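You operate a simulated robot arm through the tools that you are given. There is no shell and no other tool. Be economical: measure what you need, move in short steps, check, and stop when the job is done.

Carry out the task below with a simulated robot arm. There is one attempt and no reset: what you move stays moved.

TASK
Stand the small tamper beside the cup with the blue band. It goes on the side that lies toward x -0.7, y -0.7 (a direction in the base frame), with about 3 cm between them.
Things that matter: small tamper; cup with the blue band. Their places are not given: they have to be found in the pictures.

It is judged by the outcome, as a careful person would: the job done as asked, and still so three seconds after it is handed in. It fails if anything else is knocked over, pushed out of place, dropped, spilled or broken.

THE ROBOT
A 7-joint arm with a two-finger parallel gripper, fixed in place. Base frame: the origin is at the foot of the arm, x ahead of it, y to its left, z up; the work surface is at about z = 0. Lengths are in m, angles in degrees, forces in N, time in s.
With the tool pointing down near the work surface it reaches from about 0.22 to 0.58 m from the base axis. Its first joint turns from -66.0 to 66.0 degrees. Payload 2.5 kg.
Tool frame: the origin (TCP) lies between the finger pads and is the grasp point; the fingertips stand 0.023 m ahead of it; z points along the fingers, y is the line along which they close. The gripper opens to 0.094 m. The fingers are 0.038 m wide and 0.01 m thick; the gripper's body (0.054 by 0.096 m) begins 0.039 m behind the TCP.
Orientation is that of the tool frame in the base frame, as a unit quaternion [x, y, z, w]. With the fingers straight down and closing along the base's y, the tool's x points along the base's -x, its y along +y and its z along -z.

THE INTERFACE
- The arm moves only by the tool play_rows. Its argument "motion" is a list that holds one entry, the list of rows, each a list of 7 numbers: the turn, a rotation vector about the base's x, y, z in units of 180 degrees (1.0 is 180 degrees), then the shift along the base's x, y, z in units of 500 mm (1.0 is 500 mm), then the closure in counts, from 0 (fully open) to 255 (shut). In form: [[[wx, wy, wz, x, y, z, hand], ...]]. A call has 1 to 12 rows; each row is the pose to reach, as a shift and turn from the pose commanded when the call began. A call with a number of a shift or a turn outside -1 to 1 is refused whole. A row lasts 0.2 s, in which the tool goes at most 0.05 m and 8.6 degrees; a call with a longer step from one row to the next is refused whole, and so is a gripper value outside its range. A pose out of reach is approached as far as the arm can. The call stops where the force on the tool passes 40 N (or 10 N more than at its start, if that is more) or the arm is blocked; 0.2 s more then pass. The fingers move at their own pace (about 0.108 m/s each) and stop on an object; they squeeze with about 43 N. The grip force told is the motor's: it shows also when the fingers shut on nothing. Time passes only in rows, and 0.2 s behind the last, so rows that repeat a pose let the fingers close. It gives the time, the measured TCP pose, the force on the tool (base axes), the opening and the grip force at its end, in the units of the frame above (readings bear some noise).
- Cameras (640 x 400 px; columns grow to the right, rows downward): "scene" is fixed at [0.082, -0.3899, 0.5536]; the picture's right is [0.99, -0.13, 0.00], its down [-0.06, -0.48, -0.88] and it looks along [0.12, 0.87, -0.48] (base axes); focal length 322 px, centre (320, 200). "wrist" rides on the gripper at [-0.039, 0, -0.044] in the tool frame; the picture's right is [0.00, -1.00, 0.00], its down [0.97, 0.00, -0.24] and it looks along [0.24, 0.00, 0.97] (tool axes); focal length 218 px, centre (320, 200).
- snapshot(camera): a new picture of that camera. No time passes.
- locate(camera, pixels): for up to 12 pixels [column, row] of the newest picture of that camera ("zoom" is the newest enlarged one), the place [x, y, z] in the base frame of the surface seen there, good to about 0.002 m. No time passes.
- enlarge(camera, box): a new picture of the part [left, top, right, bottom] of that camera's present view, enlarged. No time passes.
- finish_job(): hands the job in; it is judged then, once.

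Work in short steps. Measure before you move; look again where a grasp or a placing could have gone wrong, and mend it. You have 60 turns and 24 pictures in all, the two below and enlarged ones among them. Open the gripper and draw the arm clear of the work before you hand the job in, unless the task says otherwise; then end with one line.

The tools are called after "Request:" as name(argument=value, ...) on one line, values as JSON. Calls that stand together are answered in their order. play_rows: Moves the arm, as the interface text tells. Its arguments: {"type":"object","properties":{"motion":{"type":"array","items":{"type":"array","items":{"type":"array","items":{"type":"number"}}}}},"required":["motion"]} The other tools are called the same way: snapshot (camera) takes a picture; locate (camera, pixels) gives the place of the surface under pixels of a picture; enlarge (camera, box) takes an enlarged picture of a part of a camera's view; finish_job () hands the job in.

At the start:

```text
time: 0.0
tcp_pos: [0.2596, 0.3284, 0.2405]
ee_rot: [0.0, 1.0, -0.001, -0.001]
contact_force: [0.3, -0.5, -0.1]
width: 0.0941
finger_force: 0.1
```

scene: 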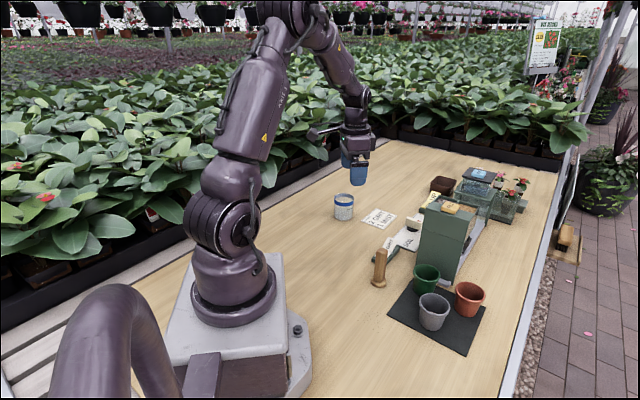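
wrist: 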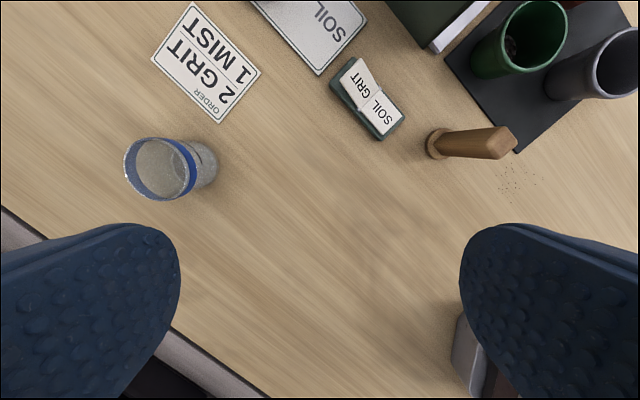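

The cup with the blue band is at scene (343,207) and the tamper is probably the wooden one at (380,268). I'll zoom in on both and measure them.

Request:
enlarge(camera="scene", box=[310, 170, 470, 300])

Request:
locate(camera="scene", pixels=[[343, 218], [343, 199], [335, 208], [352, 208], [380, 251], [380, 268], [378, 284], [373, 282], [385, 282], [365, 240]])

Request:
locate(camera="wrist", pixels=[[505, 143], [470, 143], [435, 145], [430, 155], [160, 195], [205, 170], [370, 100], [155, 165], [300, 200], [125, 168], [195, 165]])

```text
3.08 times, centred on (390, 235) of scene
```

zoom: 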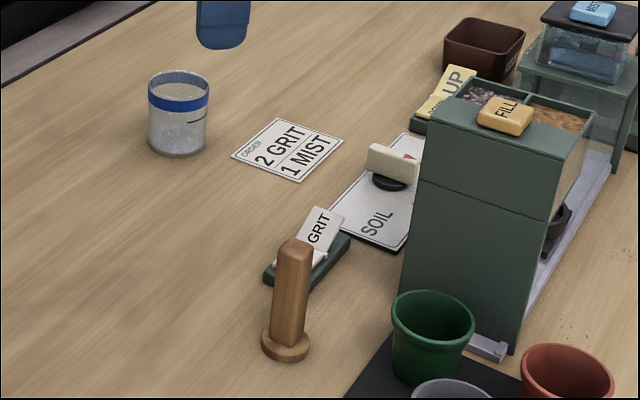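

```text
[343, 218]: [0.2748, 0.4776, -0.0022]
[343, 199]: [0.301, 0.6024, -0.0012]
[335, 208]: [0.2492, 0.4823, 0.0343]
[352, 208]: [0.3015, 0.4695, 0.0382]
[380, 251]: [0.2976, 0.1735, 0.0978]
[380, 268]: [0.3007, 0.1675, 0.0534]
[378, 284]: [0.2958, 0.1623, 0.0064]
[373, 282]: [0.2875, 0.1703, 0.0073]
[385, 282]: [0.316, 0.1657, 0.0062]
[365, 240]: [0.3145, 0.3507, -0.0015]
```

```text
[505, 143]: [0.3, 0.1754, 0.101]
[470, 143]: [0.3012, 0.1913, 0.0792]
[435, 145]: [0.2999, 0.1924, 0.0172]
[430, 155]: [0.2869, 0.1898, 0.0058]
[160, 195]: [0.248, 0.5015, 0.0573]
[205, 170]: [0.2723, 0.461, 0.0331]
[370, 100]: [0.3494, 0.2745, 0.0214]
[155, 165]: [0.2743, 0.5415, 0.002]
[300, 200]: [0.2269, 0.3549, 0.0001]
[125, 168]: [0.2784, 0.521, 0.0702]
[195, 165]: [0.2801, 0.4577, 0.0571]
```

The tamper stands at about (0.300, 0.178), with its top at z≈0.10. The cup is at about (0.277, 0.490) with a radius of about 0.031. I'll move above the tamper for a closer look.

Request:
play_rows(motion=[[[0, 0, 0, 0.02, -0.07, 0, 0], [0, 0, 0, 0.04, -0.14, 0, 0], [0, 0, 0, 0.06, -0.21, 0, 0], [0, 0, 0, 0.08, -0.29, 0, 0], [0, 0, 0, 0.08, -0.29, 0, 0]]])

Request:
snapshot(camera="wrist")

```text
time: 1.2
tcp_pos: [0.3001, 0.1817, 0.2413]
ee_rot: [0.0, 1.0, 0.0, 0.0]
contact_force: [-0.4, -1.0, -1.4]
width: 0.0939
finger_force: 0.1
```

```text
20 pictures are left
```

wrist: 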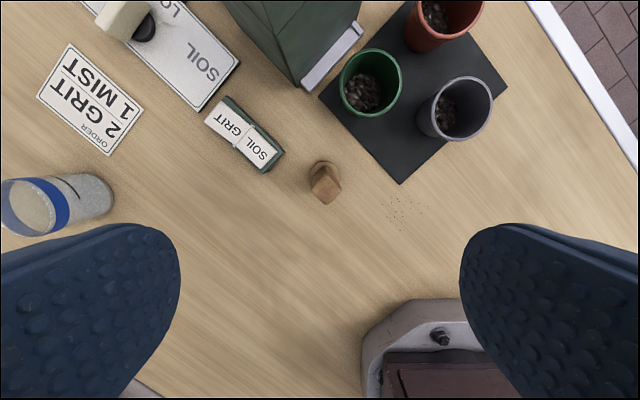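

The tamper is at wrist (325,183), seen from above. I'll zoom in to get the handle's orientation.

Request:
enlarge(camera="wrist", box=[285, 150, 365, 215])

Request:
locate(camera="wrist", pixels=[[324, 195], [316, 195], [334, 198], [322, 163], [310, 178], [326, 178], [340, 185], [111, 195], [85, 178], [60, 232], [90, 215]])

```text
6.15 times, centred on (325, 182) of wrist
```

zoom: 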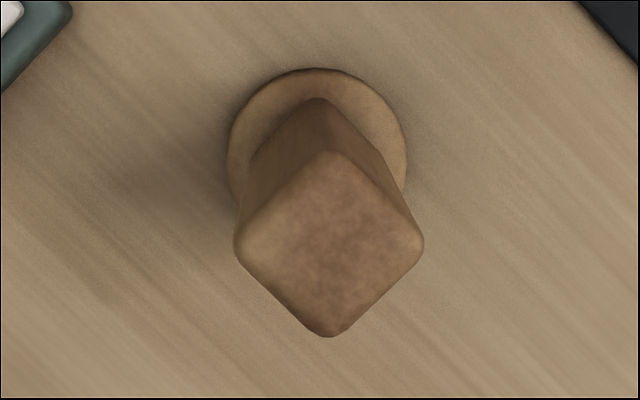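

```text
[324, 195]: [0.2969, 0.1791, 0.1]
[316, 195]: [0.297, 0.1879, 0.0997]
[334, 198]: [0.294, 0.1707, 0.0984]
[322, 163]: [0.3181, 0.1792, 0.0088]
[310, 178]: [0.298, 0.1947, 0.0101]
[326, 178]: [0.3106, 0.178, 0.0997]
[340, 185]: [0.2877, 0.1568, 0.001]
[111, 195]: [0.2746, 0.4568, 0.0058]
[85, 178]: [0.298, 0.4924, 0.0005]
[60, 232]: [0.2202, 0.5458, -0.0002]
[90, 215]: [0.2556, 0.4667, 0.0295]
```

The handle is square with its faces at 45°. Its axis is at (0.300, 0.177), the flange radius is about 0.0185, and the side is about 0.018. I'll yaw +45°, centre over it and lower partway with the gripper half open.

Request:
play_rows(motion=[[[0, 0, 0.0417, 0, -0.004, 0, 90], [0, 0, 0.0833, 0, -0.008, 0, 100], [0, 0, 0.125, 0, -0.01, 0, 100], [0, 0, 0.1667, 0, -0.01, -0.04, 100], [0, 0, 0.2083, 0, -0.01, -0.08, 100], [0, 0, 0.25, 0, -0.01, -0.12, 100], [0, 0, 0.25, 0, -0.01, -0.16, 100], [0, 0, 0.25, 0, -0.01, -0.16, 100], [0, 0, 0.25, 0, -0.01, -0.16, 100]]])

Request:
snapshot(camera="wrist")

```text
time: 3.2
tcp_pos: [0.3009, 0.1772, 0.1615]
ee_rot: [-0.383, 0.924, 0.0, -0.001]
contact_force: [0.3, -0.3, 0.1]
width: 0.0572
finger_force: 0.0
```

```text
18 pictures are left
```

wrist: 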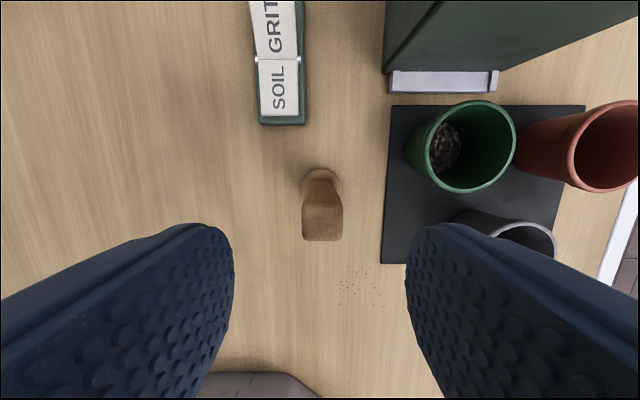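

The handle is aligned and centred between the fingers. I'll lower to z≈0.08 and close.

Request:
play_rows(motion=[[[0, 0, 0, 0, 0, -0.05, 100], [0, 0, 0, 0, 0, -0.1, 100], [0, 0, 0, 0, 0, -0.14, 100], [0, 0, 0, 0, 0, -0.163, 100], [0, 0, 0, 0, 0, -0.163, 100], [0, 0, 0, 0, 0, -0.163, 255], [0, 0, 0, 0, 0, -0.163, 255], [0, 0, 0, 0, 0, -0.163, 255]]])

```text
time: 5.0
tcp_pos: [0.3003, 0.1775, 0.0799]
ee_rot: [-0.383, 0.924, -0.001, 0.0]
contact_force: [0.1, 0.9, 0.2]
width: 0.0216
finger_force: 43.0
```

The tamper is gripped, with an opening of 0.0216 m. I'll lift it 10 cm.

Request:
play_rows(motion=[[[0, 0, 0, 0, 0, 0.02, 255], [0, 0, 0, 0, 0, 0.07, 255], [0, 0, 0, 0, 0, 0.14, 255], [0, 0, 0, 0, 0, 0.2, 255], [0, 0, 0, 0, 0, 0.2, 255]]])

Request:
snapshot(camera="scene")

```text
time: 6.2
tcp_pos: [0.3, 0.1772, 0.1793]
ee_rot: [-0.382, 0.924, 0.0, 0.0]
contact_force: [-0.1, -0.3, -0.3]
width: 0.0213
finger_force: 42.8
```

```text
17 pictures are left
```

scene: 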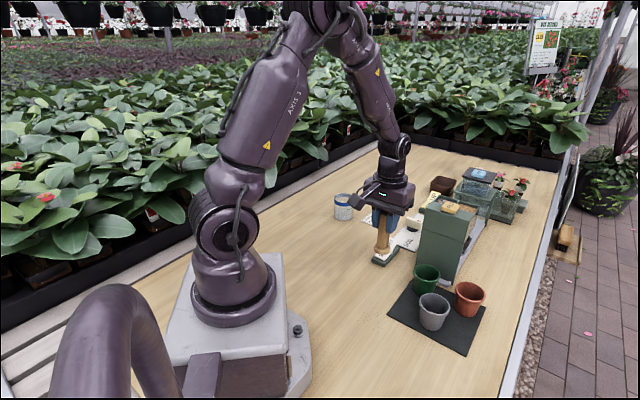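

It is held upright. I'll carry it over at this height to just above the target, about (0.222, 0.433).

Request:
play_rows(motion=[[[0, 0, 0, -0.01, 0.03, 0, 255], [0, 0, 0, -0.025, 0.085, 0, 255], [0, 0, 0, -0.043, 0.14, 0, 255], [0, 0, 0, -0.062, 0.2, 0, 255], [0, 0, 0, -0.08, 0.26, 0, 255], [0, 0, 0, -0.1, 0.32, 0, 255], [0, 0, 0, -0.117, 0.38, 0, 255], [0, 0, 0, -0.135, 0.44, 0, 255], [0, 0, 0, -0.15, 0.49, 0, 255], [0, 0, 0, -0.156, 0.512, 0, 255], [0, 0, 0, -0.156, 0.512, 0, 255]]])

Request:
snapshot(camera="wrist")

Request:
enlarge(camera="scene", box=[280, 130, 400, 240])

```text
time: 8.6
tcp_pos: [0.2223, 0.4339, 0.1789]
ee_rot: [-0.382, 0.924, 0.0, 0.0]
contact_force: [0.1, 0.2, -0.4]
width: 0.0214
finger_force: 43.1
```

```text
16 pictures are left
```

wrist: 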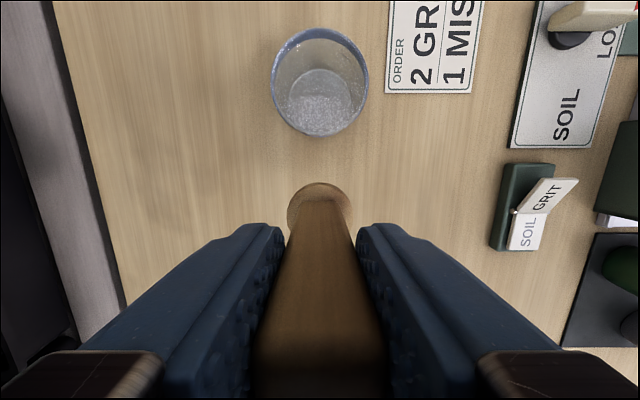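

```text
3.64 times, centred on (340, 185) of scene
```

zoom: 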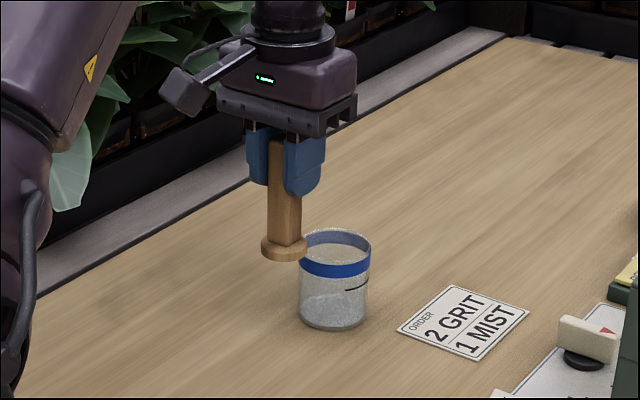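

I'll measure the cup's rim and base from this view to refine its centre.

Request:
locate(camera="wrist", pixels=[[273, 80], [367, 80], [320, 30], [300, 35], [340, 35], [320, 134], [295, 122], [346, 122], [320, 188], [320, 105]])

```text
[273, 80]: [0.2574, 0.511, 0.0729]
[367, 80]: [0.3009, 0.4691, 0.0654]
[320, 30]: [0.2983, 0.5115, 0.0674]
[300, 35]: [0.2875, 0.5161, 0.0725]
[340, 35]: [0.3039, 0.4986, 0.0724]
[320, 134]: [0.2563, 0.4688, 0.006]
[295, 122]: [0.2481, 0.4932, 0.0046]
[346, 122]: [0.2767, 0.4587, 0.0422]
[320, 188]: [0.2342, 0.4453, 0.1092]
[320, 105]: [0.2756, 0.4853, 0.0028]
```

The cup centre is (0.278, 0.490) with r≈0.030, so the present xy gives a gap of about 3 cm on the right side. I'll lower it straight to grasp height.

Request:
play_rows(motion=[[[0, 0, 0, 0, 0, -0.05, 255], [0, 0, 0, 0, 0, -0.1, 255], [0, 0, 0, 0, 0, -0.14, 255], [0, 0, 0, 0, 0, -0.17, 255], [0, 0, 0, 0, 0, -0.188, 255], [0, 0, 0, 0, 0, -0.196, 255], [0, 0, 0, 0, 0, -0.199, 255], [0, 0, 0, 0, 0, -0.199, 255]]])

Request:
enlarge(camera="scene", box=[280, 130, 400, 240])

```text
time: 10.4
tcp_pos: [0.2237, 0.4328, 0.0795]
ee_rot: [-0.383, 0.924, 0.0, -0.001]
contact_force: [-0.3, -1.4, 4.4]
width: 0.0214
finger_force: 42.8
```

```text
3.64 times, centred on (340, 185) of scene
```

zoom: 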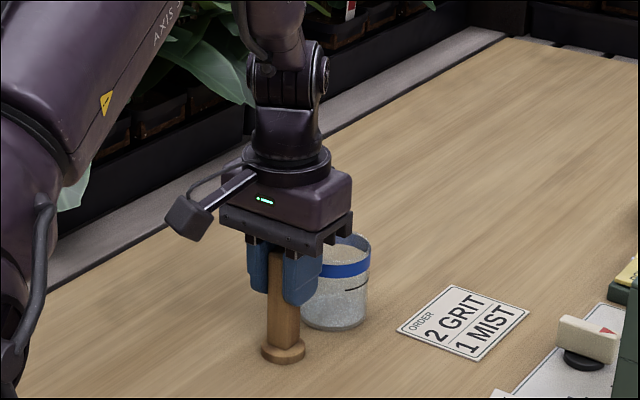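

The tamper is on the surface with a 4.4 N contact force. I'll open the gripper partway and rise straight up.

Request:
play_rows(motion=[[[0, 0, 0, 0, 0, 0, 100], [0, 0, 0, 0, 0, 0, 100], [0, 0, 0, 0, 0, 0, 100], [0, 0, 0, 0, 0, 0.03, 100], [0, 0, 0, 0, 0, 0.09, 100], [0, 0, 0, 0, 0, 0.17, 100], [0, 0, 0, 0, 0, 0.25, 100], [0, 0, 0, 0, 0, 0.32, 100], [0, 0, 0, 0, 0, 0.32, 100]]])

Request:
enlarge(camera="scene", box=[280, 130, 400, 240])

Request:
snapshot(camera="wrist")

```text
time: 12.4
tcp_pos: [0.2227, 0.4369, 0.2401]
ee_rot: [-0.383, 0.924, 0.0, -0.001]
contact_force: [-0.2, 0.7, 0.0]
width: 0.0573
finger_force: 0.0
```

```text
3.64 times, centred on (340, 185) of scene
```

zoom: 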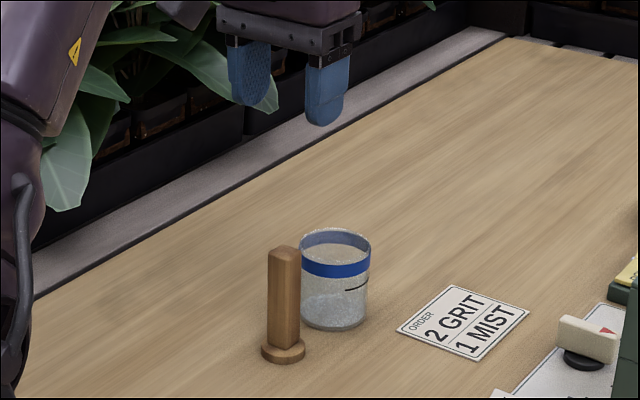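

```text
12 pictures are left
```

wrist: 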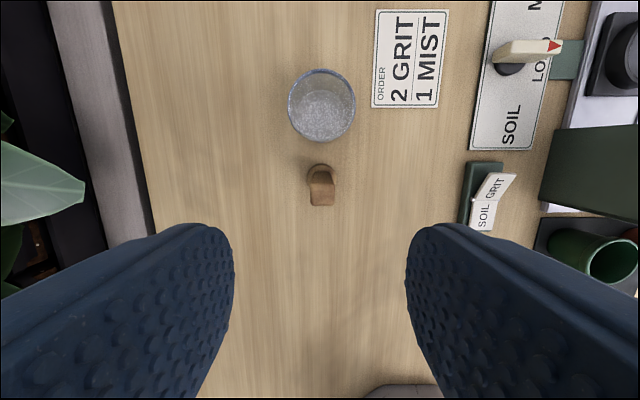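

The tamper stands upright, aligned with the cup: the cup's near edge is at row 142 and the flange at row 164, a gap of about 2.9 cm. I'll open the gripper fully and draw the arm clear.

Request:
play_rows(motion=[[[0, 0, 0, 0.03, -0.06, 0.01, 0], [0, 0, 0, 0.06, -0.13, 0.02, 0], [0, 0, 0, 0.09, -0.2, 0.02, 0], [0, 0, 0, 0.11, -0.26, 0.02, 0], [0, 0, 0, 0.11, -0.26, 0.02, 0]]])

Request:
snapshot(camera="scene")

```text
time: 13.6
tcp_pos: [0.2766, 0.3046, 0.2489]
ee_rot: [-0.383, 0.924, 0.0, 0.0]
contact_force: [0.1, 0.1, -0.1]
width: 0.0938
finger_force: 0.0
```

```text
11 pictures are left
```

scene: 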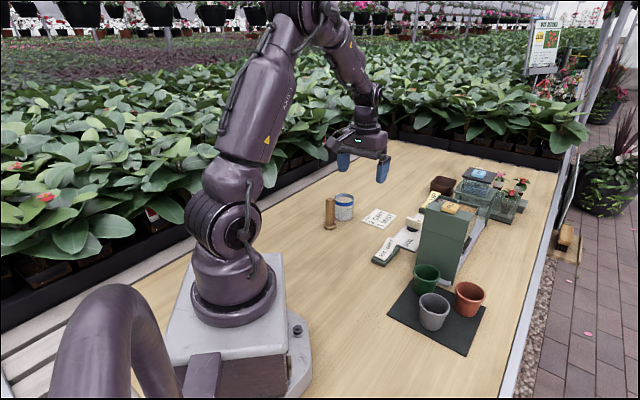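

The tamper stands beside the cup, nothing else has moved and the arm is clear, so I'm handing the job in.

Request:
finish_job()

```text
The job is handed in.
```

The small tamper now stands upright on the (-0.7, -0.7) side of the blue-banded cup, with a gap of about 3 cm; nothing else was disturbed.
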